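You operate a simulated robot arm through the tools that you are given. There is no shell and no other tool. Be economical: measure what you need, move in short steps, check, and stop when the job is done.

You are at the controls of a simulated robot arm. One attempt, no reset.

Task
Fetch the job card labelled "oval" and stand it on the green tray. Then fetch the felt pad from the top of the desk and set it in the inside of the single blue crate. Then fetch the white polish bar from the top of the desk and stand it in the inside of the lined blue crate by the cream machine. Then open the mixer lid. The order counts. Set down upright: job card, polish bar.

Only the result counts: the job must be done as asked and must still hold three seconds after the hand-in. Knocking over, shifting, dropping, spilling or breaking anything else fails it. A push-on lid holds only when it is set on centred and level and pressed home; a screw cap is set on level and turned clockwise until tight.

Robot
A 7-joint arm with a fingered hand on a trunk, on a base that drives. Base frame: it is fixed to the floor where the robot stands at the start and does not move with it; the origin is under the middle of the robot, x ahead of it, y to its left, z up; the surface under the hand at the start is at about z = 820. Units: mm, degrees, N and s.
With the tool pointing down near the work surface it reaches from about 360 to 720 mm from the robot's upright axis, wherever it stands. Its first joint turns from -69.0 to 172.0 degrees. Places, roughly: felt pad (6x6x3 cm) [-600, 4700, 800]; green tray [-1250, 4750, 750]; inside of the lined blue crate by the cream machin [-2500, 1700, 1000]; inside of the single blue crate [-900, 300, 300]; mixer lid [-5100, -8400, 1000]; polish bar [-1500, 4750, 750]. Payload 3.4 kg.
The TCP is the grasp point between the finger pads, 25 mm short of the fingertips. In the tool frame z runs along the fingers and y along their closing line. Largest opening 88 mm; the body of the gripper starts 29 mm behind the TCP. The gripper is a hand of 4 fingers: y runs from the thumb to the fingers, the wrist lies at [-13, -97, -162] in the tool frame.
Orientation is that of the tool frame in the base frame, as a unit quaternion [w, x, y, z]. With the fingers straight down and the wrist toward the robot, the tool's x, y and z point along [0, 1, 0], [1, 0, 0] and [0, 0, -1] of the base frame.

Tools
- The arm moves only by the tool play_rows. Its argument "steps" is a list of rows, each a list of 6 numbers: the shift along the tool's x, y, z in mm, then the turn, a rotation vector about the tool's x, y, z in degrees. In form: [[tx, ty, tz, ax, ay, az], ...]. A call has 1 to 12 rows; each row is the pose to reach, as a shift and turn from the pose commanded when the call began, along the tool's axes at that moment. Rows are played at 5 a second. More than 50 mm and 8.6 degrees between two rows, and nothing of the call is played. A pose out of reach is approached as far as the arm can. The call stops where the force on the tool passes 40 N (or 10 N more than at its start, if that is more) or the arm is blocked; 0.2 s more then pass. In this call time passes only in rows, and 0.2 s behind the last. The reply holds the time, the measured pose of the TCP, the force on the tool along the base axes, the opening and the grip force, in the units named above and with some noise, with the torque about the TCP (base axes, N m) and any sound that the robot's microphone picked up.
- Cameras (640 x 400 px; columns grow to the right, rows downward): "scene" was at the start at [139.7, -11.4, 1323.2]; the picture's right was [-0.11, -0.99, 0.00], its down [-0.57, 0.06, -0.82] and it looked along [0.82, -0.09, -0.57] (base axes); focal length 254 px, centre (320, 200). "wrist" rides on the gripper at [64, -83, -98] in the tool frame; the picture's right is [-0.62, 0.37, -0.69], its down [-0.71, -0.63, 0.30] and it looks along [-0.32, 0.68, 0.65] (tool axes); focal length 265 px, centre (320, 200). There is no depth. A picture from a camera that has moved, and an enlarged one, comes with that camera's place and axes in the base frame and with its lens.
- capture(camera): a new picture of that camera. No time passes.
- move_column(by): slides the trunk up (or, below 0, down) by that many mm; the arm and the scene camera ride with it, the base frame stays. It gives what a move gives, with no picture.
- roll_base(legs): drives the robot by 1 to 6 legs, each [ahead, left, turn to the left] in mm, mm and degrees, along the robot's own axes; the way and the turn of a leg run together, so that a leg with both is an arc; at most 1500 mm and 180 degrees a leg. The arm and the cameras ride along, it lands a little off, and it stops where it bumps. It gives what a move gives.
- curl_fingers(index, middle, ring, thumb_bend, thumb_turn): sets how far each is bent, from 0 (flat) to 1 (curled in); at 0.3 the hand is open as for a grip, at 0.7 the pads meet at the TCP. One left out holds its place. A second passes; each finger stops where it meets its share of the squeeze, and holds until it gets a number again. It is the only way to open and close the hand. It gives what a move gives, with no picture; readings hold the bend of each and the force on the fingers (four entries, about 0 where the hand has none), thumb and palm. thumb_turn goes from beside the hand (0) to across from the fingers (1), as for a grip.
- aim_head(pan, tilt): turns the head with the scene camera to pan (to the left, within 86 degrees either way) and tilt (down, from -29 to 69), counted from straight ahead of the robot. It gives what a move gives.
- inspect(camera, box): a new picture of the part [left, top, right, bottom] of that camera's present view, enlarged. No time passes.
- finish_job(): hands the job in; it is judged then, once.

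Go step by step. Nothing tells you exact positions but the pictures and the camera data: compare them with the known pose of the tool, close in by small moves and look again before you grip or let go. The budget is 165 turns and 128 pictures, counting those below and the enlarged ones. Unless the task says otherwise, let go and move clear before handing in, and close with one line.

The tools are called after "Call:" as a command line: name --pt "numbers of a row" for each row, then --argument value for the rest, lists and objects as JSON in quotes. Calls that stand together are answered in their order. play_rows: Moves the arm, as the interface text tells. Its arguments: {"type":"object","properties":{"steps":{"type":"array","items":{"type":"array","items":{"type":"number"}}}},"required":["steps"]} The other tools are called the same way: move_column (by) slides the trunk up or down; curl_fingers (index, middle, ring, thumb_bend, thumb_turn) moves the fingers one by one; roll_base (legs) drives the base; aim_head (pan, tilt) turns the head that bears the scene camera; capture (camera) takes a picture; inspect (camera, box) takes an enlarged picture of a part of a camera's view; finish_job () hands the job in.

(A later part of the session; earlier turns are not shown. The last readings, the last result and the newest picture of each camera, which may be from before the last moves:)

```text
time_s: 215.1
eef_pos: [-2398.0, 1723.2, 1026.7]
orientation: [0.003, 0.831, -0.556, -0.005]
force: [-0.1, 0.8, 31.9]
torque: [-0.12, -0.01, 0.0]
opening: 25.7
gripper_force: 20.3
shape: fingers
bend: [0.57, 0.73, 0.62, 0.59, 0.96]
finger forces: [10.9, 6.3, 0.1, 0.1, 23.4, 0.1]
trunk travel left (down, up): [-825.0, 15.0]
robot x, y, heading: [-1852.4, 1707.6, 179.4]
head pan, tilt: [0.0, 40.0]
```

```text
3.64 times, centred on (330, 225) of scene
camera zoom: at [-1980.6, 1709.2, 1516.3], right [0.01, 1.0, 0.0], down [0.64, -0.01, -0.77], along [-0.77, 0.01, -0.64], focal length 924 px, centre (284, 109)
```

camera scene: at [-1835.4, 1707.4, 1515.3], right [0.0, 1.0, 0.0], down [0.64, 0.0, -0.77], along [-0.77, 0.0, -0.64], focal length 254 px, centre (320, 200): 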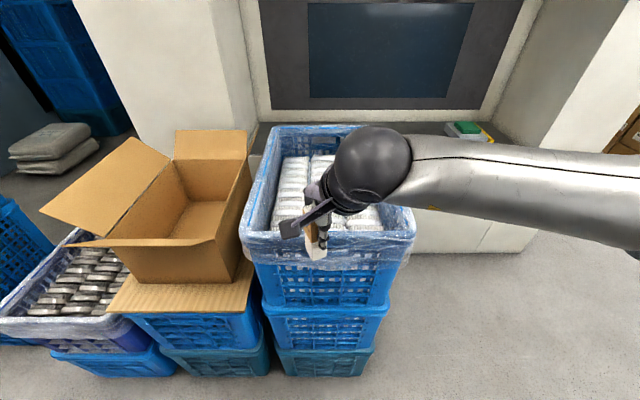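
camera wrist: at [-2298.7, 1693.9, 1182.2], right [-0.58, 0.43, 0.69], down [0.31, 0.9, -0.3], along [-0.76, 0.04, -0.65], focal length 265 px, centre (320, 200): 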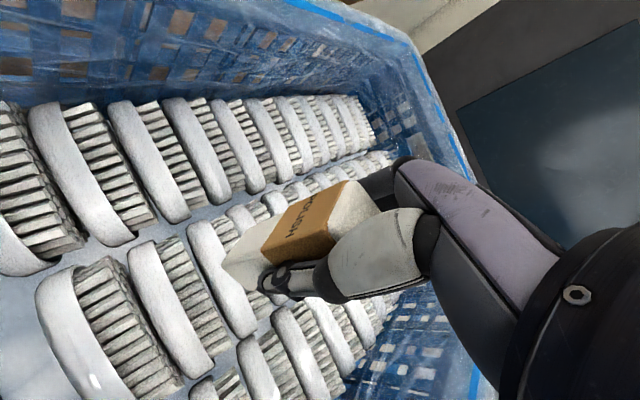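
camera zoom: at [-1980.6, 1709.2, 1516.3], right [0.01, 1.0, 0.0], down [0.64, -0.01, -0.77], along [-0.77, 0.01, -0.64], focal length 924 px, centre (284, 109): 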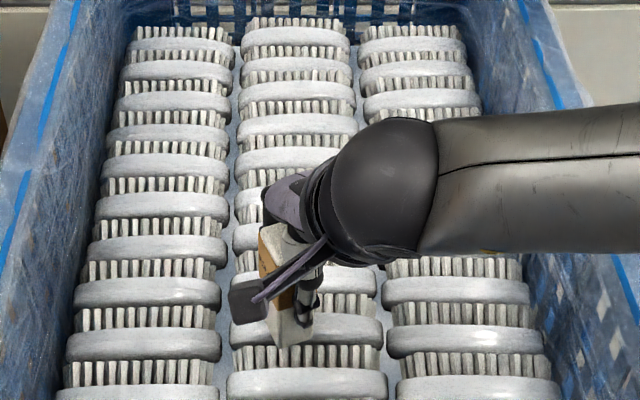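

Firm contact with the brush back. Unload by raising 4 mm.

Call:
play_rows --pt "0 0 -4 0 0 0"

Call:
inspect --camera "scene" --box '[290, 190, 350, 250]'

Call:
capture --camera "wrist"

```text
time_s: 215.5
eef_pos: [-2398.5, 1722.9, 1026.5]
orientation: [0.001, 0.831, -0.556, -0.002]
force: [-0.8, -0.3, 20.1]
torque: [-0.15, 0.17, 0.01]
opening: 26.0
gripper_force: 18.2
shape: fingers
bend: [0.57, 0.73, 0.62, 0.59, 0.96]
finger forces: [11.1, 5.9, 0.0, 0.0, 19.3, 0.0]
trunk travel left (down, up): [-825.0, 15.0]
robot x, y, heading: [-1852.2, 1710.2, 179.5]
head pan, tilt: [0.0, 40.0]
```

```text
6.67 times, centred on (320, 220) of scene
camera zoom: at [-1982.5, 1709.2, 1515.7], right [0.01, 1.0, 0.0], down [0.64, -0.01, -0.77], along [-0.77, 0.01, -0.64], focal length 1695 px, centre (320, 67)
```

zoom: 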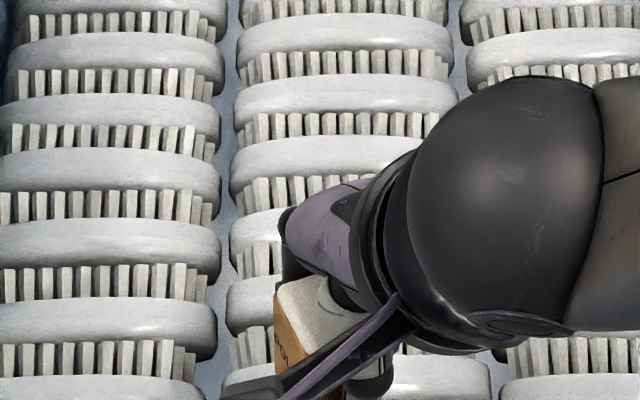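

```text
30 pictures are left
camera wrist: at [-2295.9, 1695.2, 1125.6], right [-0.58, 0.43, 0.69], down [0.31, 0.9, -0.3], along [-0.76, 0.04, -0.65], focal length 265 px, centre (320, 200)
```

wrist: 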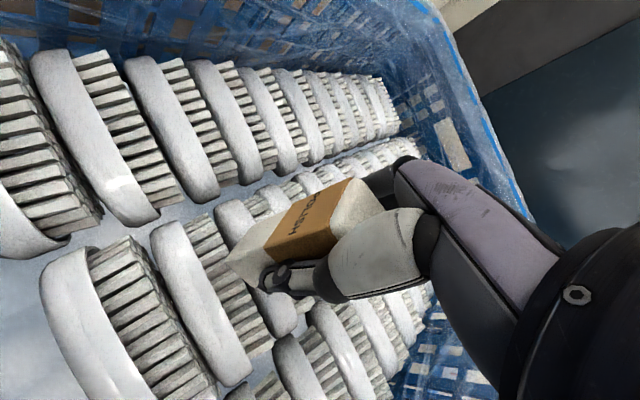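

Call:
play_rows --pt "0 0 -4 0 0 0"

```text
time_s: 215.9
eef_pos: [-2399.6, 1722.5, 1027.2]
orientation: [-0.002, 0.832, -0.555, 0.0]
force: [-0.1, -0.6, 7.4]
torque: [-0.09, 0.14, 0.01]
opening: 26.3
gripper_force: 14.9
shape: fingers
bend: [0.57, 0.73, 0.62, 0.59, 0.96]
finger forces: [9.8, 5.0, 0.0, 0.0, 14.1, 0.1]
trunk travel left (down, up): [-825.0, 15.0]
robot x, y, heading: [-1855.0, 1709.0, 179.5]
head pan, tilt: [0.0, 40.0]
```

Now relax the grip in balanced steps.

Call:
curl_fingers --index 0.58 --middle 0.7 --thumb_bend 0.6

Call:
curl_fingers --index 0.55 --middle 0.6 --ring 0.55 --thumb_bend 0.55

Call:
capture --camera "wrist"

```text
time_s: 216.9
eef_pos: [-2401.6, 1723.5, 1027.7]
orientation: [-0.001, 0.831, -0.556, 0.0]
force: [-0.4, 0.5, -1.9]
torque: [-0.01, -0.01, -0.03]
opening: 28.9
gripper_force: 2.3
shape: fingers
bend: [0.55, 0.69, 0.62, 0.57, 0.97]
finger forces: [1.4, 1.1, 0.0, 0.1, 2.0, 0.0]
trunk travel left (down, up): [-825.0, 15.0]
robot x, y, heading: [-1854.1, 1709.1, 179.6]
head pan, tilt: [0.0, 40.0]
```

```text
time_s: 217.9
eef_pos: [-2401.8, 1724.0, 1029.5]
orientation: [-0.001, 0.831, -0.557, -0.002]
force: [0.1, 0.7, -0.1]
torque: [-0.01, 0.0, -0.02]
opening: 31.0
gripper_force: 0.4
shape: fingers
bend: [0.55, 0.6, 0.55, 0.55, 0.97]
finger forces: [0.4, 0.1, 0.0, 0.0, 0.0, 0.0]
trunk travel left (down, up): [-825.0, 15.0]
robot x, y, heading: [-1853.3, 1709.3, 179.6]
head pan, tilt: [0.0, 40.0]
```

```text
29 pictures are left
camera wrist: at [-2298.9, 1695.1, 1128.2], right [-0.58, 0.43, 0.69], down [0.31, 0.9, -0.3], along [-0.76, 0.04, -0.65], focal length 265 px, centre (320, 200)
```

wrist: 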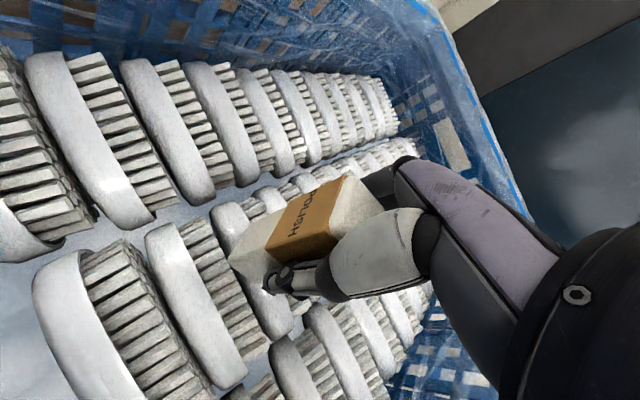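

It stands with no load in the hand. Open further in small steps.

Call:
curl_fingers --index 0.48 --middle 0.5 --ring 0.48 --thumb_bend 0.48

Call:
capture --camera "wrist"

```text
time_s: 218.9
eef_pos: [-2401.6, 1723.6, 1029.4]
orientation: [-0.001, 0.831, -0.557, -0.001]
force: [-0.3, -0.3, 0.0]
torque: [-0.01, 0.0, 0.0]
opening: 45.7
gripper_force: 0.0
shape: fingers
bend: [0.48, 0.5, 0.48, 0.48, 0.97]
finger forces: [0.0, 0.0, 0.0, 0.0, 0.1, 0.0]
trunk travel left (down, up): [-825.0, 15.0]
robot x, y, heading: [-1855.9, 1712.2, 179.2]
head pan, tilt: [0.0, 40.0]
```

```text
28 pictures are left
camera wrist: at [-2298.8, 1695.1, 1128.2], right [-0.58, 0.43, 0.69], down [0.31, 0.9, -0.3], along [-0.76, 0.04, -0.65], focal length 265 px, centre (320, 200)
```

wrist: 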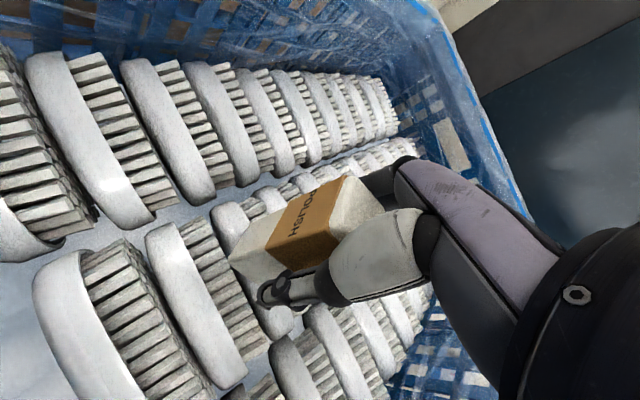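

The bar stands on its own. Open fully and rise straight up.

Call:
curl_fingers --index 0.32 --middle 0.32 --ring 0.32 --thumb_bend 0.3

Call:
play_rows --pt "0 0 -20 0 0 0" --pt "0 0 -50 0 0 0" --pt "0 0 -90 0 0 0" --pt "0 0 -135 0 0 0"

Call:
play_rows --pt "20 -40 0 0 0 0" --pt "40 -80 0 0 0 0" --pt "59 -118 0 0 0 0"

Call:
capture --camera "scene"

```text
time_s: 219.9
eef_pos: [-2401.4, 1724.2, 1029.0]
orientation: [-0.001, 0.831, -0.557, 0.0]
force: [0.2, -0.8, 1.4]
torque: [0.0, 0.01, -0.03]
opening: 82.3
gripper_force: 0.0
shape: fingers
bend: [0.32, 0.32, 0.32, 0.3, 0.97]
finger forces: [0.0, 0.1, 0.0, 0.1, 0.0, 0.0]
trunk travel left (down, up): [-825.0, 15.0]
robot x, y, heading: [-1852.3, 1712.5, 179.6]
head pan, tilt: [0.0, 40.0]
```

```text
time_s: 220.9
eef_pos: [-2400.3, 1722.2, 1166.0]
orientation: [-0.001, 0.831, -0.556, -0.001]
force: [-0.2, 0.2, 0.6]
torque: [-0.03, -0.02, -0.03]
opening: 82.4
gripper_force: 0.1
shape: fingers
bend: [0.32, 0.32, 0.32, 0.3, 0.97]
finger forces: [0.0, 0.0, 0.0, 0.0, 0.0, 0.0]
trunk travel left (down, up): [-825.0, 15.0]
robot x, y, heading: [-1854.1, 1709.4, 179.5]
head pan, tilt: [0.0, 40.0]
```

```text
time_s: 221.7
eef_pos: [-2270.4, 1712.4, 1166.4]
orientation: [-0.001, 0.831, -0.556, -0.001]
force: [0.4, -0.1, -0.4]
torque: [0.01, -0.04, 0.0]
opening: 82.4
gripper_force: 0.0
shape: fingers
bend: [0.32, 0.32, 0.32, 0.3, 0.97]
finger forces: [0.0, 0.0, 0.0, 0.1, 0.0, 0.1]
trunk travel left (down, up): [-825.0, 15.0]
robot x, y, heading: [-1853.7, 1711.2, 179.2]
head pan, tilt: [0.0, 40.0]
```

```text
27 pictures are left
camera scene: at [-1985.1, 1709.1, 1515.5], right [0.01, 1.0, 0.0], down [0.64, -0.01, -0.77], along [-0.77, 0.01, -0.64], focal length 254 px, centre (320, 200)
```

scene: 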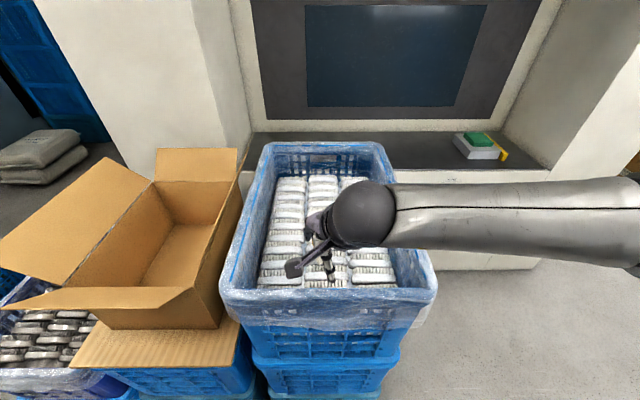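

Back away 200 mm and verify the bar.

Call:
roll_base --legs '[[-150, 0, 0]]'

Call:
inspect --camera "scene" --box '[230, 110, 420, 270]'

```text
time_s: 223.1
eef_pos: [-2121.0, 1709.4, 1164.2]
orientation: [-0.001, 0.832, -0.555, -0.001]
force: [0.6, -0.2, 0.5]
torque: [-0.03, 0.0, 0.0]
opening: 82.4
gripper_force: 0.1
shape: fingers
bend: [0.32, 0.32, 0.32, 0.3, 0.97]
finger forces: [0.0, 0.0, 0.0, 0.0, 0.0, 0.0]
trunk travel left (down, up): [-825.0, 15.0]
robot x, y, heading: [-1704.5, 1708.9, 179.9]
head pan, tilt: [0.0, 40.0]
```

```text
2.50 times, centred on (325, 190) of scene
camera zoom: at [-1837.0, 1707.6, 1515.3], right [0.0, 1.0, 0.0], down [0.64, 0.0, -0.77], along [-0.77, 0.0, -0.64], focal length 636 px, centre (308, 225)
```

zoom: 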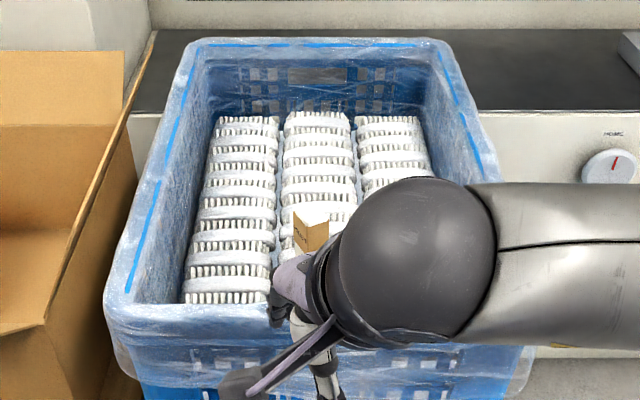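

The bar stands upright in the lined crate. Now head for the mixer: turn to face −y and look down the aisle.

Call:
roll_base --legs '[[0, 0, 90]]'

Call:
aim_head --pan -10 --tilt 12

Call:
capture --camera "scene"

```text
time_s: 227.4
eef_pos: [-1685.6, 1291.8, 1166.1]
orientation: [0.001, 0.976, 0.218, -0.001]
force: [0.2, 0.4, -0.7]
torque: [0.01, 0.0, 0.04]
opening: 82.6
gripper_force: 0.1
shape: fingers
bend: [0.32, 0.32, 0.32, 0.3, 0.97]
finger forces: [0.0, 0.0, 0.1, 0.0, 0.0, 0.0]
trunk travel left (down, up): [-825.0, 15.0]
robot x, y, heading: [-1703.8, 1705.9, -87.7]
head pan, tilt: [0.0, 40.0]
```

```text
time_s: 228.3
eef_pos: [-1685.8, 1291.8, 1165.3]
orientation: [0.0, 0.976, 0.218, -0.001]
force: [0.4, 0.3, 1.0]
torque: [-0.02, 0.01, 0.0]
opening: 82.4
gripper_force: 0.1
shape: fingers
bend: [0.32, 0.32, 0.32, 0.3, 0.97]
finger forces: [0.0, 0.1, 0.1, 0.0, 0.0, 0.0]
trunk travel left (down, up): [-825.0, 15.0]
robot x, y, heading: [-1700.7, 1710.0, -87.8]
head pan, tilt: [-10.0, 12.0]
```

```text
25 pictures are left
camera scene: at [-1712.2, 1564.5, 1559.7], right [-0.99, 0.13, 0.0], down [0.03, 0.21, -0.98], along [-0.13, -0.97, -0.21], focal length 254 px, centre (320, 200)
```

scene: 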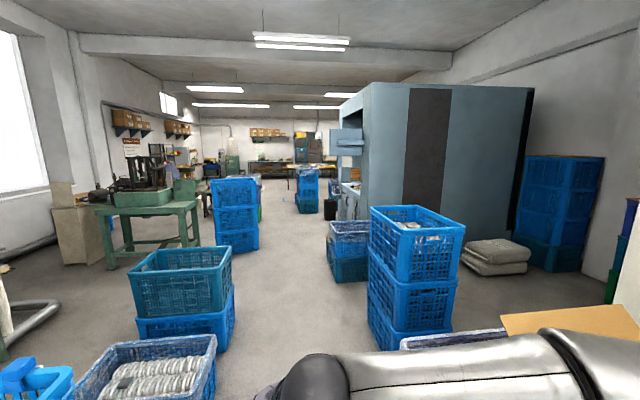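

The aisle centre x≈−1730 is clear for several metres. Drive ~4.2 m along −y and look again.

Call:
roll_base --legs '[[1450, -20, -2.2], [1450, 0, 0]]'

Call:
roll_base --legs '[[1300, 0, 0]]'

Call:
aim_head --pan -15 --tilt 12

Call:
capture --camera "scene"

```text
time_s: 242.4
eef_pos: [-1605.9, -1614.9, 1165.4]
orientation: [-0.001, 0.975, 0.222, -0.001]
force: [-0.2, 0.5, 0.5]
torque: [0.01, 0.01, 0.0]
opening: 82.7
gripper_force: 0.0
shape: fingers
bend: [0.32, 0.32, 0.32, 0.3, 0.97]
finger forces: [0.0, 0.0, 0.2, 0.0, 0.1, 0.0]
trunk travel left (down, up): [-825.0, 15.0]
robot x, y, heading: [-1624.8, -1201.6, -87.4]
head pan, tilt: [-10.0, 12.0]
```

```text
time_s: 248.8
eef_pos: [-1546.1, -2900.6, 1166.0]
orientation: [0.0, 0.975, 0.22, -0.001]
force: [0.4, -0.2, -0.1]
torque: [-0.01, -0.01, -0.01]
opening: 82.7
gripper_force: 0.1
shape: fingers
bend: [0.32, 0.32, 0.32, 0.3, 0.97]
finger forces: [0.1, 0.1, 0.0, 0.0, 0.1, 0.0]
trunk travel left (down, up): [-825.0, 15.0]
robot x, y, heading: [-1567.6, -2485.2, -87.3]
head pan, tilt: [-10.0, 12.0]
```

```text
time_s: 249.5
eef_pos: [-1546.9, -2900.3, 1166.6]
orientation: [0.0, 0.975, 0.22, -0.001]
force: [-0.1, 1.5, -0.5]
torque: [-0.01, 0.02, 0.0]
opening: 82.3
gripper_force: 0.1
shape: fingers
bend: [0.32, 0.32, 0.32, 0.3, 0.97]
finger forces: [0.0, 0.0, 0.0, 0.0, 0.0, 0.0]
trunk travel left (down, up): [-825.0, 15.0]
robot x, y, heading: [-1565.1, -2481.0, -87.3]
head pan, tilt: [-15.0, 12.0]
```

```text
24 pictures are left
camera scene: at [-1581.7, -2627.0, 1559.8], right [-0.98, 0.21, 0.0], down [0.04, 0.2, -0.98], along [-0.21, -0.96, -0.21], focal length 254 px, centre (320, 200)
```

scene: 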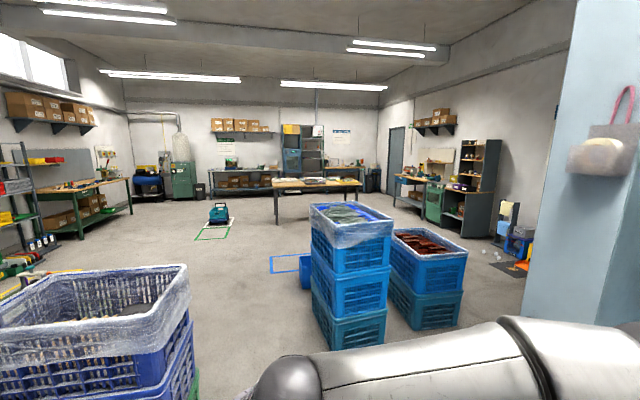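

The mixer should be around pixel (409,170), at the right-hand wall bench. Zoom there.

Call:
inspect --camera "scene" --box '[370, 120, 540, 240]'

```text
3.33 times, centred on (455, 180) of scene
camera zoom: at [-1581.7, -2627.0, 1559.8], right [-0.98, 0.21, 0.0], down [0.04, 0.2, -0.98], along [-0.21, -0.96, -0.21], focal length 847 px, centre (-130, 267)
```

zoom: 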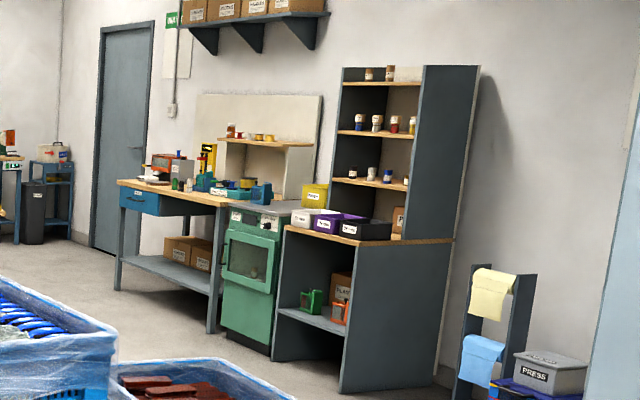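

The mixer seems to be on the bench against the right-hand wall. Drive through the gap between crate stacks to y≈−5300.

Call:
roll_base --legs '[[0, 0, -2.7], [1400, 0, 0], [1400, 0, 0]]'

Call:
aim_head --pan -40 --tilt 15

Call:
capture --camera "scene"

```text
time_s: 263.5
eef_pos: [-1607.7, -5702.6, 1165.9]
orientation: [0.001, 0.983, 0.185, -0.001]
force: [0.6, -0.3, 0.6]
torque: [-0.01, -0.01, 0.0]
opening: 82.3
gripper_force: 0.0
shape: fingers
bend: [0.32, 0.32, 0.32, 0.3, 0.97]
finger forces: [0.0, 0.0, 0.1, 0.0, 0.0, 0.0]
trunk travel left (down, up): [-825.0, 15.0]
robot x, y, heading: [-1596.5, -5284.6, -91.7]
head pan, tilt: [-15.0, 12.0]
```

```text
time_s: 264.4
eef_pos: [-1608.7, -5703.0, 1164.9]
orientation: [0.0, 0.983, 0.185, -0.001]
force: [-0.2, -0.6, 0.7]
torque: [0.0, -0.01, 0.0]
opening: 82.6
gripper_force: 0.3
shape: fingers
bend: [0.32, 0.32, 0.32, 0.3, 0.97]
finger forces: [0.0, 0.0, 0.0, 0.1, 0.0, 0.0]
trunk travel left (down, up): [-825.0, 15.0]
robot x, y, heading: [-1595.0, -5286.5, -91.8]
head pan, tilt: [-40.0, 15.0]
```

```text
22 pictures are left
camera scene: at [-1658.6, -5407.4, 1554.9], right [-0.75, 0.66, 0.0], down [0.17, 0.19, -0.97], along [-0.64, -0.72, -0.26], focal length 254 px, centre (320, 200)
```

scene: 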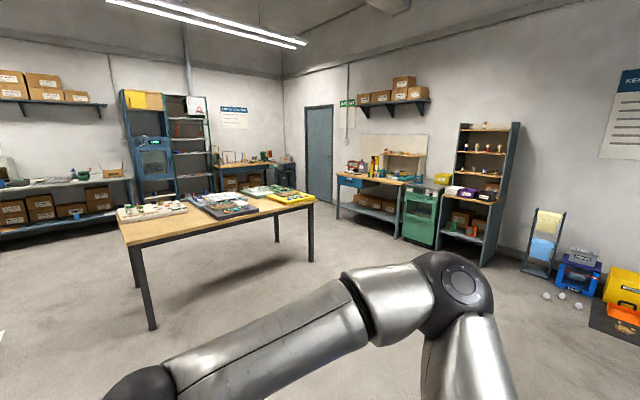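

Floor is open: central table ends at x≈−3450, bench front edge x≈−4900 (y −8550…−7250). I'll go ahead 1.3 m, turn right and drive toward the bench.

Call:
roll_base --legs '[[1250, 0, 0], [0, 0, -88], [1400, 0, 0], [1300, 0, 0]]'

Call:
aim_head --pan 45 --tilt 20

Call:
capture --camera "scene"

```text
time_s: 287.1
eef_pos: [-4743.8, -6364.0, 1165.5]
orientation: [-0.001, 0.815, -0.579, -0.001]
force: [0.4, -0.2, -0.6]
torque: [0.01, 0.03, 0.03]
opening: 82.5
gripper_force: 0.1
shape: fingers
bend: [0.32, 0.32, 0.32, 0.3, 0.97]
finger forces: [0.0, 0.0, 0.0, 0.1, 0.0, 0.1]
trunk travel left (down, up): [-825.0, 15.0]
robot x, y, heading: [-4327.3, -6394.0, 176.5]
head pan, tilt: [-40.0, 15.0]
```

```text
time_s: 288.7
eef_pos: [-4743.9, -6362.2, 1165.7]
orientation: [-0.001, 0.815, -0.579, 0.0]
force: [-0.3, -0.8, 0.4]
torque: [0.02, 0.01, -0.01]
opening: 82.3
gripper_force: 0.0
shape: fingers
bend: [0.32, 0.32, 0.32, 0.3, 0.97]
finger forces: [0.0, 0.0, 0.0, 0.0, 0.1, 0.1]
trunk travel left (down, up): [-825.0, 15.0]
robot x, y, heading: [-4326.1, -6388.8, 176.3]
head pan, tilt: [45.0, 20.0]
```

```text
21 pictures are left
camera scene: at [-4445.4, -6449.9, 1546.8], right [-0.66, 0.75, 0.0], down [0.26, 0.23, -0.94], along [-0.71, -0.62, -0.34], focal length 254 px, centre (320, 200)
```

scene: 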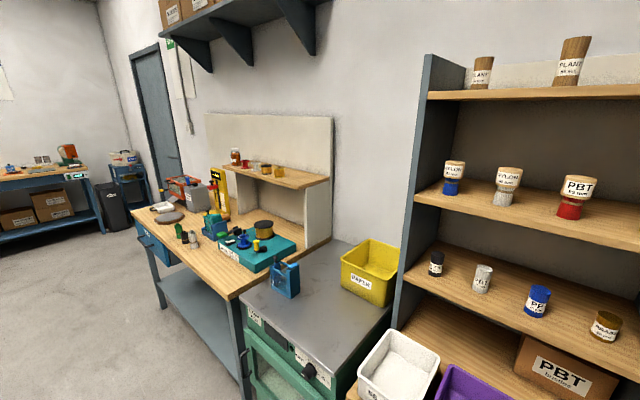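

Strafe left ~2 m to stand in front of the mixer.

Call:
roll_base --legs '[[0, 0, 3.5], [0, 1000, 0], [0, 900, 0]]'

Call:
aim_head --pan 10 --tilt 35

Call:
capture --camera "scene"

```text
time_s: 298.7
eef_pos: [-4748.8, -8299.0, 1165.8]
orientation: [0.0, 0.833, -0.554, 0.0]
force: [0.2, 0.5, 1.6]
torque: [0.04, 0.01, -0.01]
opening: 82.5
gripper_force: 0.0
shape: fingers
bend: [0.32, 0.32, 0.32, 0.3, 0.97]
finger forces: [0.0, 0.0, 0.0, 0.1, 0.1, 0.0]
trunk travel left (down, up): [-825.0, 15.0]
robot x, y, heading: [-4332.9, -8302.8, 179.6]
head pan, tilt: [45.0, 20.0]
```

```text
time_s: 299.7
eef_pos: [-4748.6, -8301.4, 1165.8]
orientation: [-0.001, 0.832, -0.554, 0.0]
force: [-0.2, -0.8, -0.4]
torque: [-0.01, -0.03, 0.03]
opening: 82.3
gripper_force: 0.1
shape: fingers
bend: [0.32, 0.32, 0.32, 0.3, 0.97]
finger forces: [0.1, 0.0, 0.1, 0.0, 0.0, 0.1]
trunk travel left (down, up): [-825.0, 15.0]
robot x, y, heading: [-4330.4, -8303.6, 179.8]
head pan, tilt: [10.0, 35.0]
```

```text
20 pictures are left
camera scene: at [-4466.8, -8316.5, 1522.9], right [-0.17, 0.99, 0.0], down [0.56, 0.1, -0.82], along [-0.81, -0.14, -0.57], focal length 254 px, centre (320, 200)
```

scene: 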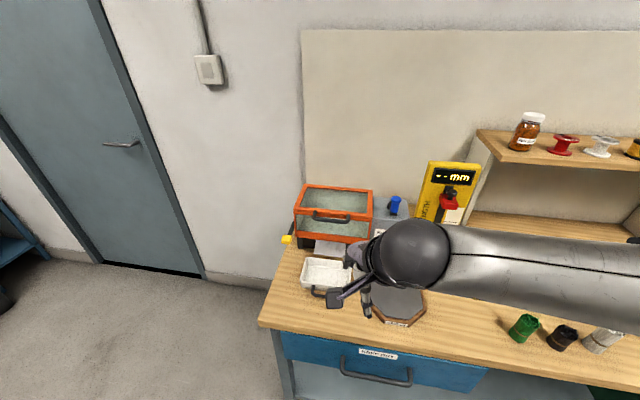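

The mixer is the orange-framed box with a clear lid and dark handle. Zoom in.

Call:
inspect --camera "scene" --box '[270, 165, 430, 275]'

```text
3.64 times, centred on (350, 220) of scene
camera zoom: at [-4466.8, -8316.5, 1522.9], right [-0.17, 0.99, 0.0], down [0.56, 0.1, -0.82], along [-0.81, -0.14, -0.57], focal length 924 px, centre (211, 127)
```

zoom: 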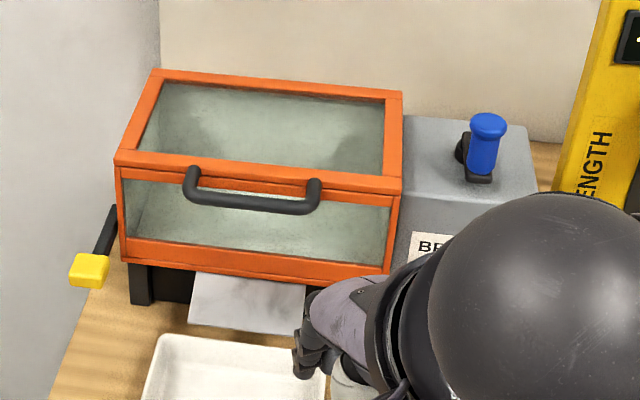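

Call:
capture --camera "wrist"

```text
18 pictures are left
camera wrist: at [-4645.8, -8327.3, 1264.8], right [-0.58, 0.43, 0.69], down [0.31, 0.9, -0.3], along [-0.76, 0.04, -0.65], focal length 265 px, centre (320, 200)
```

wrist: 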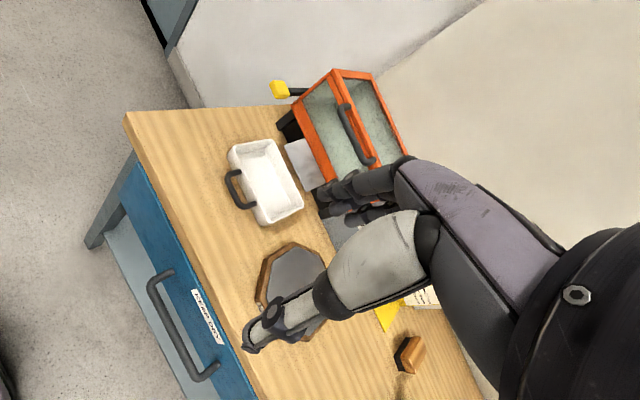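

The handle is a horizontal bar at about x≈−5020, y −8427…−8333, z≈1062; the lid hinges at the back (x≈−5185). I'll move closer, square up the hand, then pitch the fingers forward to lift the handle from beneath.

Call:
roll_base --legs '[[140, 60, 0]]'

Call:
play_rows --pt "5 20 0 0 0 7.5" --pt "10 40 0 0 0 15" --pt "15 60 0 0 0 22.6"

```text
time_s: 301.1
eef_pos: [-4889.0, -8360.0, 1165.2]
orientation: [-0.001, 0.834, -0.552, -0.001]
force: [-0.3, 0.6, -0.6]
torque: [0.01, 0.02, -0.03]
opening: 82.4
gripper_force: 0.1
shape: fingers
bend: [0.32, 0.32, 0.32, 0.3, 0.97]
finger forces: [0.1, 0.0, 0.0, 0.1, 0.1, 0.0]
trunk travel left (down, up): [-825.0, 15.0]
robot x, y, heading: [-4473.2, -8357.3, -179.9]
head pan, tilt: [10.0, 35.0]
```

```text
time_s: 301.9
eef_pos: [-4940.0, -8399.6, 1165.8]
orientation: [-0.001, 0.708, -0.706, -0.001]
force: [1.1, 0.1, -0.5]
torque: [0.01, -0.01, -0.03]
opening: 82.4
gripper_force: 0.0
shape: fingers
bend: [0.32, 0.32, 0.32, 0.3, 0.97]
finger forces: [0.0, 0.0, 0.0, 0.1, 0.0, 0.1]
trunk travel left (down, up): [-825.0, 15.0]
robot x, y, heading: [-4470.7, -8355.2, -180.0]
head pan, tilt: [10.0, 35.0]
```

Now pitch the hand forward ~65°.

Call:
play_rows --pt "0 0 0 -8 0 0" --pt "0 0 0 -16 0 0" --pt "0 0 0 -24 0 0" --pt "0 0 0 -32 0 0" --pt "0 0 0 -40 0 0" --pt "0 0 0 -48 0 0" --pt "0 0 0 -56 0 0" --pt "0 0 0 -65 0 0"

Call:
curl_fingers --index 0.2 --middle 0.2 --ring 0.2 --thumb_bend 0.3

Call:
capture --camera "scene"

```text
refused: row 8 steps farther than a row can; nothing moved
```

```text
time_s: 302.9
eef_pos: [-4938.6, -8397.8, 1166.5]
orientation: [-0.001, 0.709, -0.705, -0.001]
force: [0.1, -0.4, -0.4]
torque: [0.01, 0.0, -0.01]
opening: 96.5
gripper_force: 0.1
shape: fingers
bend: [0.2, 0.2, 0.2, 0.3, 0.97]
finger forces: [0.0, 0.0, 0.0, 0.0, 0.1, 0.0]
trunk travel left (down, up): [-825.0, 15.0]
robot x, y, heading: [-4471.3, -8361.1, -180.2]
head pan, tilt: [10.0, 35.0]
```

```text
17 pictures are left
camera scene: at [-4607.2, -8376.1, 1522.9], right [-0.17, 0.98, 0.0], down [0.56, 0.1, -0.82], along [-0.81, -0.14, -0.57], focal length 254 px, centre (320, 200)
```

scene: 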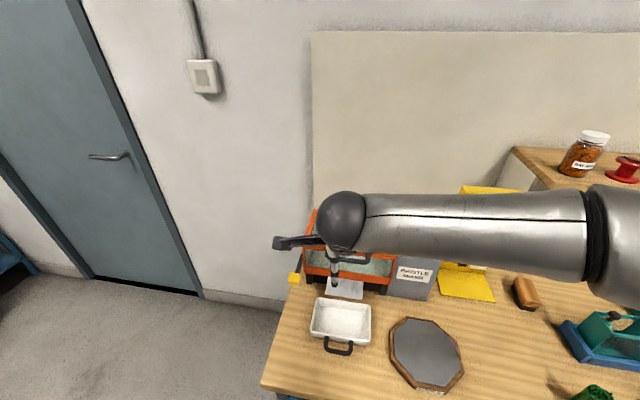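

Call:
play_rows --pt "0 0 0 -8 0 0" --pt "0 0 0 -16 0 0" --pt "0 0 0 -24 0 0" --pt "0 0 0 -32 0 0" --pt "0 0 0 -40 0 0" --pt "0 0 0 -48 0 0" --pt "0 0 0 -56 0 0" --pt "0 0 0 -64 0 0"

Call:
capture --camera "scene"

Call:
capture --camera "wrist"

```text
time_s: 304.7
eef_pos: [-4939.4, -8397.3, 1165.7]
orientation: [0.377, 0.602, -0.597, -0.374]
force: [0.5, 0.1, 0.2]
torque: [-0.02, 0.01, 0.01]
opening: 96.7
gripper_force: 0.0
shape: fingers
bend: [0.2, 0.2, 0.2, 0.3, 0.97]
finger forces: [0.0, 0.0, 0.1, 0.1, 0.0, 0.1]
trunk travel left (down, up): [-825.0, 15.0]
robot x, y, heading: [-4470.4, -8362.0, -180.1]
head pan, tilt: [10.0, 35.0]
```

```text
16 pictures are left
camera scene: at [-4607.7, -8376.9, 1522.9], right [-0.17, 0.98, 0.0], down [0.57, 0.1, -0.82], along [-0.81, -0.14, -0.57], focal length 254 px, centre (320, 200)
```

scene: 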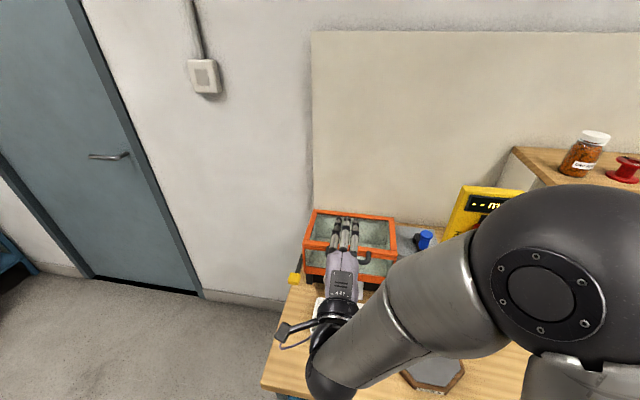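

```text
15 pictures are left
camera wrist: at [-4812.3, -8461.5, 1134.8], right [0.46, 0.62, 0.63], down [0.0, 0.71, -0.7], along [-0.89, 0.32, 0.33], focal length 265 px, centre (320, 200)
```

wrist: 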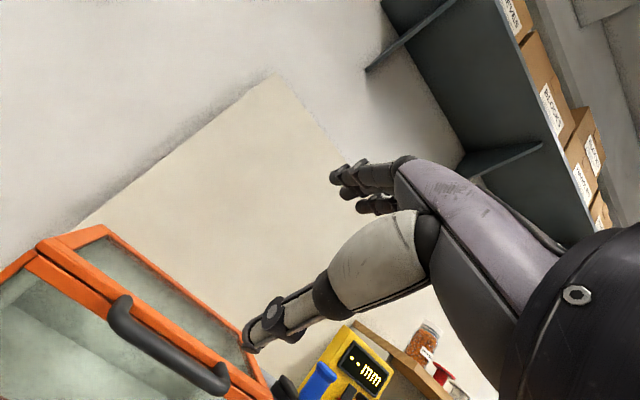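

The pitched pose works. Zoom in to compare finger and handle positions.

Call:
inspect --camera "scene" --box '[290, 195, 410, 295]'

```text
4.00 times, centred on (350, 245) of scene
camera zoom: at [-4607.7, -8376.9, 1522.9], right [-0.17, 0.98, 0.0], down [0.57, 0.1, -0.82], along [-0.81, -0.14, -0.57], focal length 1017 px, centre (200, 20)
```

zoom: 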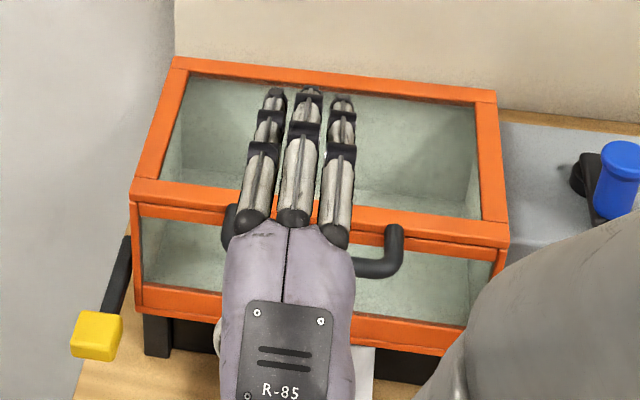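

Handle bar refined: x≈−5040, z≈1051, y −8435…−8339; fingers are centred on it. I'll curl the thumb, ease pitch to ~52°, and lower the hand in front of and below the bar.

Call:
curl_fingers --thumb_bend 0.9

Call:
play_rows --pt "-1 -33 13 2.4 0 0" --pt "-2 -67 26 4.8 0 0" --pt "-3 -101 40 7.2 0 0" --pt "-4 -135 53 9.6 0 0" --pt "-4 -168 66 12 0 0"

Call:
inspect --camera "scene" --box '[280, 200, 420, 320]'

Call:
capture --camera "wrist"

```text
time_s: 305.7
eef_pos: [-4938.9, -8395.9, 1166.1]
orientation: [0.376, 0.602, -0.597, -0.373]
force: [0.2, -0.2, -0.1]
torque: [0.01, -0.01, 0.0]
opening: 27.1
gripper_force: 0.1
shape: fingers
bend: [0.2, 0.2, 0.2, 0.9, 0.97]
finger forces: [0.1, 0.0, 0.0, 0.0, 0.0, 0.0]
trunk travel left (down, up): [-825.0, 15.0]
robot x, y, heading: [-4474.5, -8362.2, -180.1]
head pan, tilt: [10.0, 35.0]
```

```text
time_s: 306.9
eef_pos: [-4925.0, -8392.7, 984.0]
orientation: [0.31, 0.637, -0.634, -0.31]
force: [-0.2, 0.5, -0.4]
torque: [-0.02, 0.01, 0.0]
opening: 26.7
gripper_force: 0.2
shape: fingers
bend: [0.2, 0.2, 0.2, 0.9, 0.97]
finger forces: [0.0, 0.0, 0.0, 0.1, 0.0, 0.1]
trunk travel left (down, up): [-825.0, 15.0]
robot x, y, heading: [-4467.9, -8358.8, -179.8]
head pan, tilt: [10.0, 35.0]
```

```text
3.33 times, centred on (350, 260) of scene
camera zoom: at [-4607.7, -8376.1, 1522.9], right [-0.17, 0.98, 0.0], down [0.57, 0.1, -0.82], along [-0.81, -0.14, -0.57], focal length 847 px, centre (220, 0)
```

zoom: 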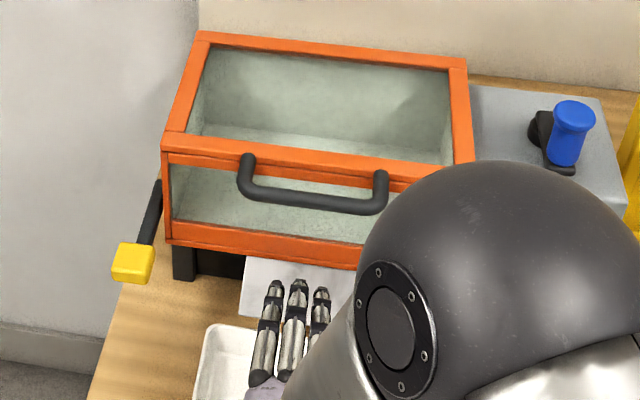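

```text
12 pictures are left
camera wrist: at [-4793.7, -8456.7, 979.2], right [0.32, 0.62, 0.72], down [0.14, 0.72, -0.68], along [-0.94, 0.32, 0.14], focal length 265 px, centre (320, 200)
```

wrist: 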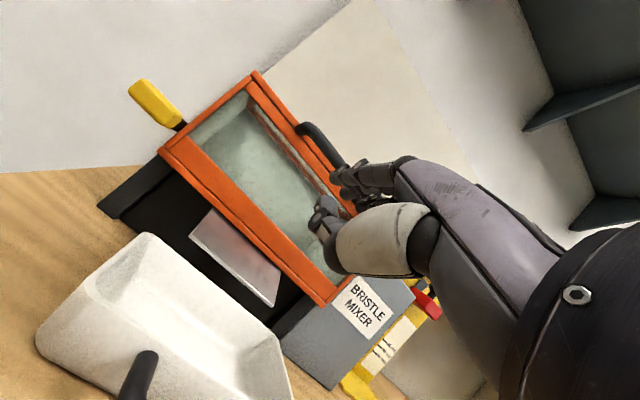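

Fingers are centred below the handle. Move forward ~64 mm with a slight drop to pass beneath the bar.

Call:
play_rows --pt "0 0 13 0 0 0" --pt "0 14 28 0 0 0" --pt "0 26 43 0 0 0"

Call:
play_rows --pt "0 4 6 0 0 0" --pt "0 8 13 0 0 0"

Call:
inspect --camera "scene" --box '[280, 200, 420, 320]'

```text
time_s: 307.7
eef_pos: [-4974.5, -8394.1, 979.1]
orientation: [0.31, 0.637, -0.634, -0.31]
force: [-0.7, 0.1, -0.8]
torque: [-0.01, -0.02, -0.03]
opening: 26.8
gripper_force: 0.0
shape: fingers
bend: [0.2, 0.2, 0.2, 0.9, 0.97]
finger forces: [0.0, 0.0, 0.0, 0.1, 0.0, 0.0]
trunk travel left (down, up): [-825.0, 15.0]
robot x, y, heading: [-4474.8, -8359.0, -180.0]
head pan, tilt: [10.0, 35.0]
```

```text
time_s: 308.3
eef_pos: [-4989.4, -8392.5, 978.4]
orientation: [0.311, 0.638, -0.633, -0.309]
force: [0.7, 0.6, 0.1]
torque: [-0.01, 0.0, -0.03]
opening: 27.0
gripper_force: 0.1
shape: fingers
bend: [0.2, 0.2, 0.2, 0.9, 0.97]
finger forces: [0.1, 0.0, 0.1, 0.0, 0.0, 0.1]
trunk travel left (down, up): [-825.0, 15.0]
robot x, y, heading: [-4470.7, -8358.5, -179.9]
head pan, tilt: [10.0, 35.0]
```

```text
3.33 times, centred on (350, 260) of scene
camera zoom: at [-4607.4, -8376.0, 1522.9], right [-0.17, 0.98, 0.0], down [0.56, 0.1, -0.82], along [-0.81, -0.14, -0.57], focal length 847 px, centre (220, 0)
```

zoom: 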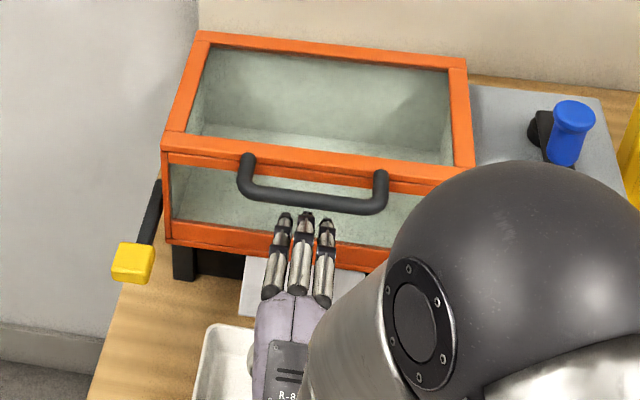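

Tips are just under the bar with no contact. Raise slowly to pick up the handle.

Call:
play_rows --pt "0 4.7 -3.7 0 0 0" --pt "0 9.5 -7.4 0 0 0" --pt "0 14.2 -11 0 0 0"

Call:
play_rows --pt "0 4.7 -3.7 0 0 0" --pt "0 9.5 -7.4 0 0 0" --pt "0 14.2 -11 0 0 0"

Call:
inspect --camera "scene" --box '[280, 200, 420, 320]'

```text
time_s: 309.1
eef_pos: [-4989.9, -8392.0, 996.9]
orientation: [0.309, 0.638, -0.634, -0.309]
force: [-0.2, 0.1, -1.4]
torque: [0.02, -0.08, 0.0]
opening: 27.0
gripper_force: 0.9
shape: fingers
bend: [0.2, 0.21, 0.2, 0.9, 0.97]
finger forces: [0.0, 1.4, 0.1, 0.0, 0.0, 0.0]
trunk travel left (down, up): [-825.0, 15.0]
robot x, y, heading: [-4473.2, -8359.2, -180.1]
head pan, tilt: [10.0, 35.0]
```

```text
time_s: 309.9
eef_pos: [-4990.4, -8395.1, 1015.2]
orientation: [0.31, 0.638, -0.634, -0.309]
force: [-0.2, 0.9, -1.2]
torque: [0.01, -0.06, 0.0]
opening: 27.0
gripper_force: 0.7
shape: fingers
bend: [0.2, 0.21, 0.2, 0.9, 0.97]
finger forces: [0.0, 1.0, 0.1, 0.0, 0.0, 0.1]
trunk travel left (down, up): [-825.0, 15.0]
robot x, y, heading: [-4471.9, -8356.9, -179.9]
head pan, tilt: [10.0, 35.0]
```

```text
3.33 times, centred on (350, 260) of scene
camera zoom: at [-4607.2, -8375.9, 1522.9], right [-0.17, 0.98, 0.0], down [0.56, 0.1, -0.82], along [-0.81, -0.14, -0.57], focal length 847 px, centre (220, 0)
```

zoom: 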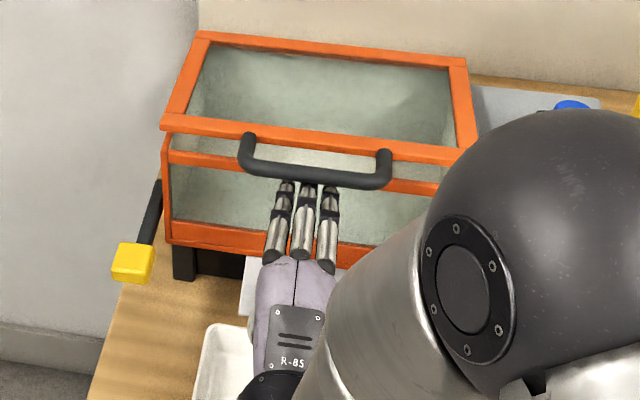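

The lid is lifting (≈1 N). Follow the arc up to roughly 70°.

Call:
play_rows --pt "0 11.6 -7.8 0 0 0" --pt "0 31.3 -16.8 0 0 0" --pt "0 61.3 -23.8 0 0 0" --pt "0 86.5 -25.7 0 0 0" --pt "0 113.8 -21.7 0 0 0" --pt "0 139 -13.6 0 0 0" --pt "0 162 -2.3 0 0 0"

Call:
capture --camera "scene"

```text
time_s: 311.5
eef_pos: [-5087.4, -8394.8, 1142.8]
orientation: [0.311, 0.638, -0.633, -0.309]
force: [0.9, 0.7, -0.9]
torque: [-0.01, 0.01, -0.01]
opening: 27.2
gripper_force: 0.1
shape: fingers
bend: [0.2, 0.2, 0.2, 0.9, 0.97]
finger forces: [0.1, 0.8, 0.0, 0.0, 0.0, 0.0]
trunk travel left (down, up): [-825.0, 15.0]
robot x, y, heading: [-4472.0, -8358.3, -180.0]
head pan, tilt: [10.0, 35.0]
```

```text
9 pictures are left
camera scene: at [-4607.7, -8375.9, 1522.9], right [-0.17, 0.98, 0.0], down [0.57, 0.1, -0.82], along [-0.81, -0.14, -0.57], focal length 254 px, centre (320, 200)
```

scene: 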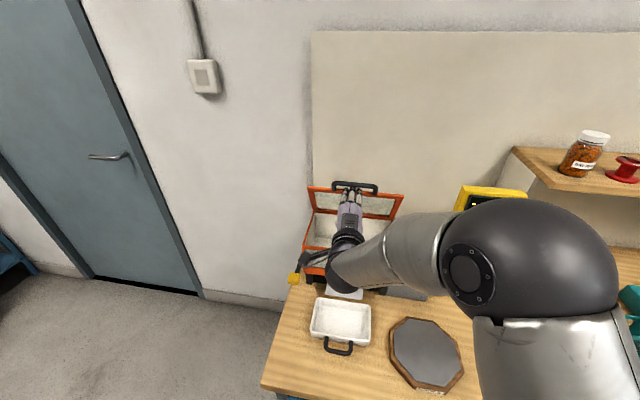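

Lid is up ~70–75°. Push on past vertical in small steps.

Call:
play_rows --pt "0 8 7 0 0 0" --pt "0 15.5 13.3 0 0 0" --pt "0 23 20 0 0 0" --pt "0 30 27 0 0 0" --pt "0 37 35 0 0 0" --pt "0 44.5 44 0 0 0"

Call:
inspect --camera "scene" --box '[280, 150, 440, 280]'

```text
time_s: 312.9
eef_pos: [-5148.6, -8394.6, 1154.9]
orientation: [0.311, 0.636, -0.633, -0.311]
force: [1.0, -1.2, 9.2]
torque: [0.13, 0.44, 0.06]
opening: 30.5
gripper_force: 4.0
shape: fingers
bend: [0.18, 0.18, 0.17, 0.9, 0.97]
finger forces: [2.6, 3.5, 1.6, 0.1, 0.0, 0.0]
trunk travel left (down, up): [-825.0, 15.0]
robot x, y, heading: [-4468.0, -8362.4, -179.9]
head pan, tilt: [10.0, 35.0]
```

```text
3.08 times, centred on (360, 215) of scene
camera zoom: at [-4605.1, -8376.4, 1523.2], right [-0.17, 0.98, 0.0], down [0.56, 0.1, -0.82], along [-0.81, -0.14, -0.57], focal length 782 px, centre (197, 154)
```

zoom: 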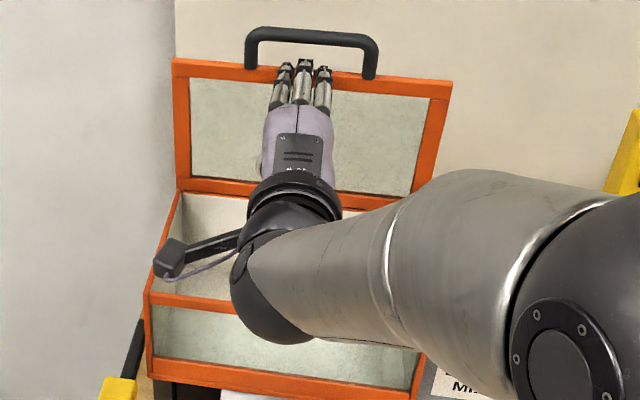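

The fingertips are entering the handle loop over the lid edge. I'll back out slightly, drop ~50 mm, and push on the lid's inner face instead.

Call:
play_rows --pt "0 -15 -11 0 0 0" --pt "0 -29.4 -21.4 0 0 0" --pt "0 -45 -9 0 0 0" --pt "0 -61 3.2 0 0 0" --pt "0 -50 17 0 0 0" --pt "0 -39.4 30.8 0 0 0"

Call:
inspect --camera "scene" --box '[280, 150, 440, 280]'

```text
time_s: 314.4
eef_pos: [-5147.8, -8394.7, 1121.7]
orientation: [0.326, 0.627, -0.627, -0.327]
force: [3.4, -0.1, 31.2]
torque: [0.59, 1.89, -0.02]
opening: 26.9
gripper_force: 17.1
shape: fingers
bend: [0.2, 0.08, 0.02, 0.9, 0.97]
finger forces: [0.0, 18.8, 15.1, 0.0, 0.1, 0.1]
trunk travel left (down, up): [-825.0, 15.0]
robot x, y, heading: [-4473.2, -8357.4, -180.2]
head pan, tilt: [10.0, 35.0]
stopped in row 6: the force on the tool passed its limit at 40 N (the readings are from after the stop); the commanded pose is now the measured one
```

```text
3.08 times, centred on (360, 215) of scene
camera zoom: at [-4599.6, -8376.1, 1523.6], right [-0.17, 0.98, 0.0], down [0.56, 0.1, -0.82], along [-0.81, -0.14, -0.57], focal length 782 px, centre (197, 154)
```

zoom: 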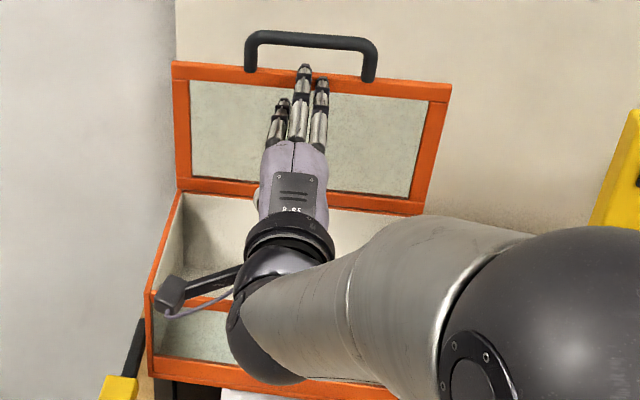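

The middle fingers still press on the frame's edge, while the lid itself stays put. Unload upward, then withdraw toward the robot.

Call:
play_rows --pt "0 10 -8 0 0 0" --pt "0 19 -15 0 0 0" --pt "0 2 -38 0 0 0" --pt "0 -20 -68 0 0 0" --pt "0 -42 -98 0 0 0"

Call:
inspect --camera "scene" --box '[280, 150, 440, 280]'

```text
time_s: 315.6
eef_pos: [-5047.0, -8394.3, 1134.2]
orientation: [0.317, 0.632, -0.632, -0.318]
force: [0.5, 0.2, 0.1]
torque: [-0.03, -0.03, -0.01]
opening: 26.9
gripper_force: 0.3
shape: fingers
bend: [0.2, 0.21, 0.2, 0.9, 0.97]
finger forces: [0.1, 0.8, 0.0, 0.0, 0.1, 0.0]
trunk travel left (down, up): [-825.0, 15.0]
robot x, y, heading: [-4475.0, -8358.3, -180.1]
head pan, tilt: [10.0, 35.0]
```

```text
3.08 times, centred on (360, 215) of scene
camera zoom: at [-4605.1, -8376.0, 1522.9], right [-0.17, 0.98, 0.0], down [0.56, 0.1, -0.82], along [-0.81, -0.14, -0.57], focal length 782 px, centre (197, 154)
```

zoom: 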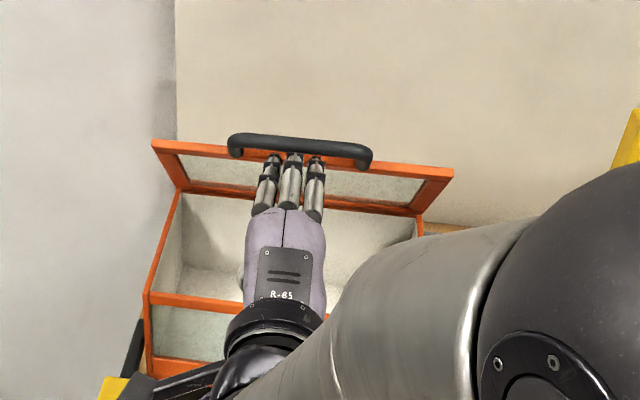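

The lid fell back onto the fingers, so it must go past vertical. I'll slide the fingertips lower on the lid's inner face and sweep it over beyond 90°.

Call:
play_rows --pt "0 -16.1 21.9 0 0 0" --pt "0 -20.7 34.1 0 0 0" --pt "0 -5.8 39.2 0 0 0" --pt "0 8.3 46.3 0 0 0" --pt "0 21.1 56.7 0 0 0" --pt "0 30.9 68.1 0 0 0" --pt "0 39 80.8 0 0 0" --pt "0 43.8 92.2 0 0 0"

Call:
inspect --camera "scene" --box '[280, 150, 440, 280]'

```text
time_s: 317.4
eef_pos: [-5146.2, -8394.8, 1119.7]
orientation: [-0.319, -0.631, 0.631, 0.32]
force: [2.5, 0.4, 16.5]
torque: [0.14, 1.01, 0.0]
opening: 26.6
gripper_force: 10.3
shape: fingers
bend: [0.2, 0.08, 0.2, 0.9, 0.97]
finger forces: [0.0, 19.8, 0.0, 0.0, 0.1, 0.0]
trunk travel left (down, up): [-825.0, 15.0]
robot x, y, heading: [-4468.8, -8359.9, -179.8]
head pan, tilt: [10.0, 35.0]
```

```text
3.08 times, centred on (360, 215) of scene
camera zoom: at [-4602.8, -8375.7, 1523.5], right [-0.17, 0.98, 0.0], down [0.56, 0.1, -0.82], along [-0.81, -0.14, -0.57], focal length 782 px, centre (197, 154)
```

zoom: 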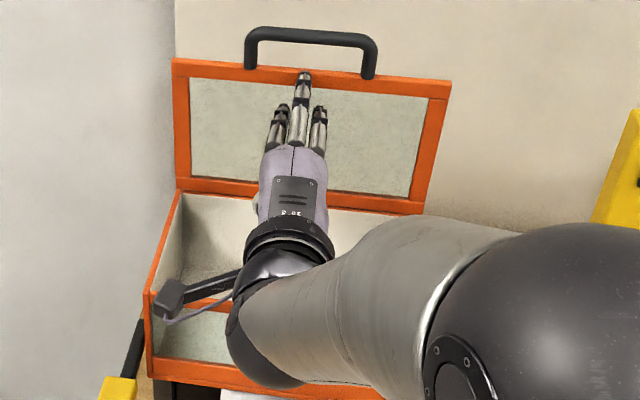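

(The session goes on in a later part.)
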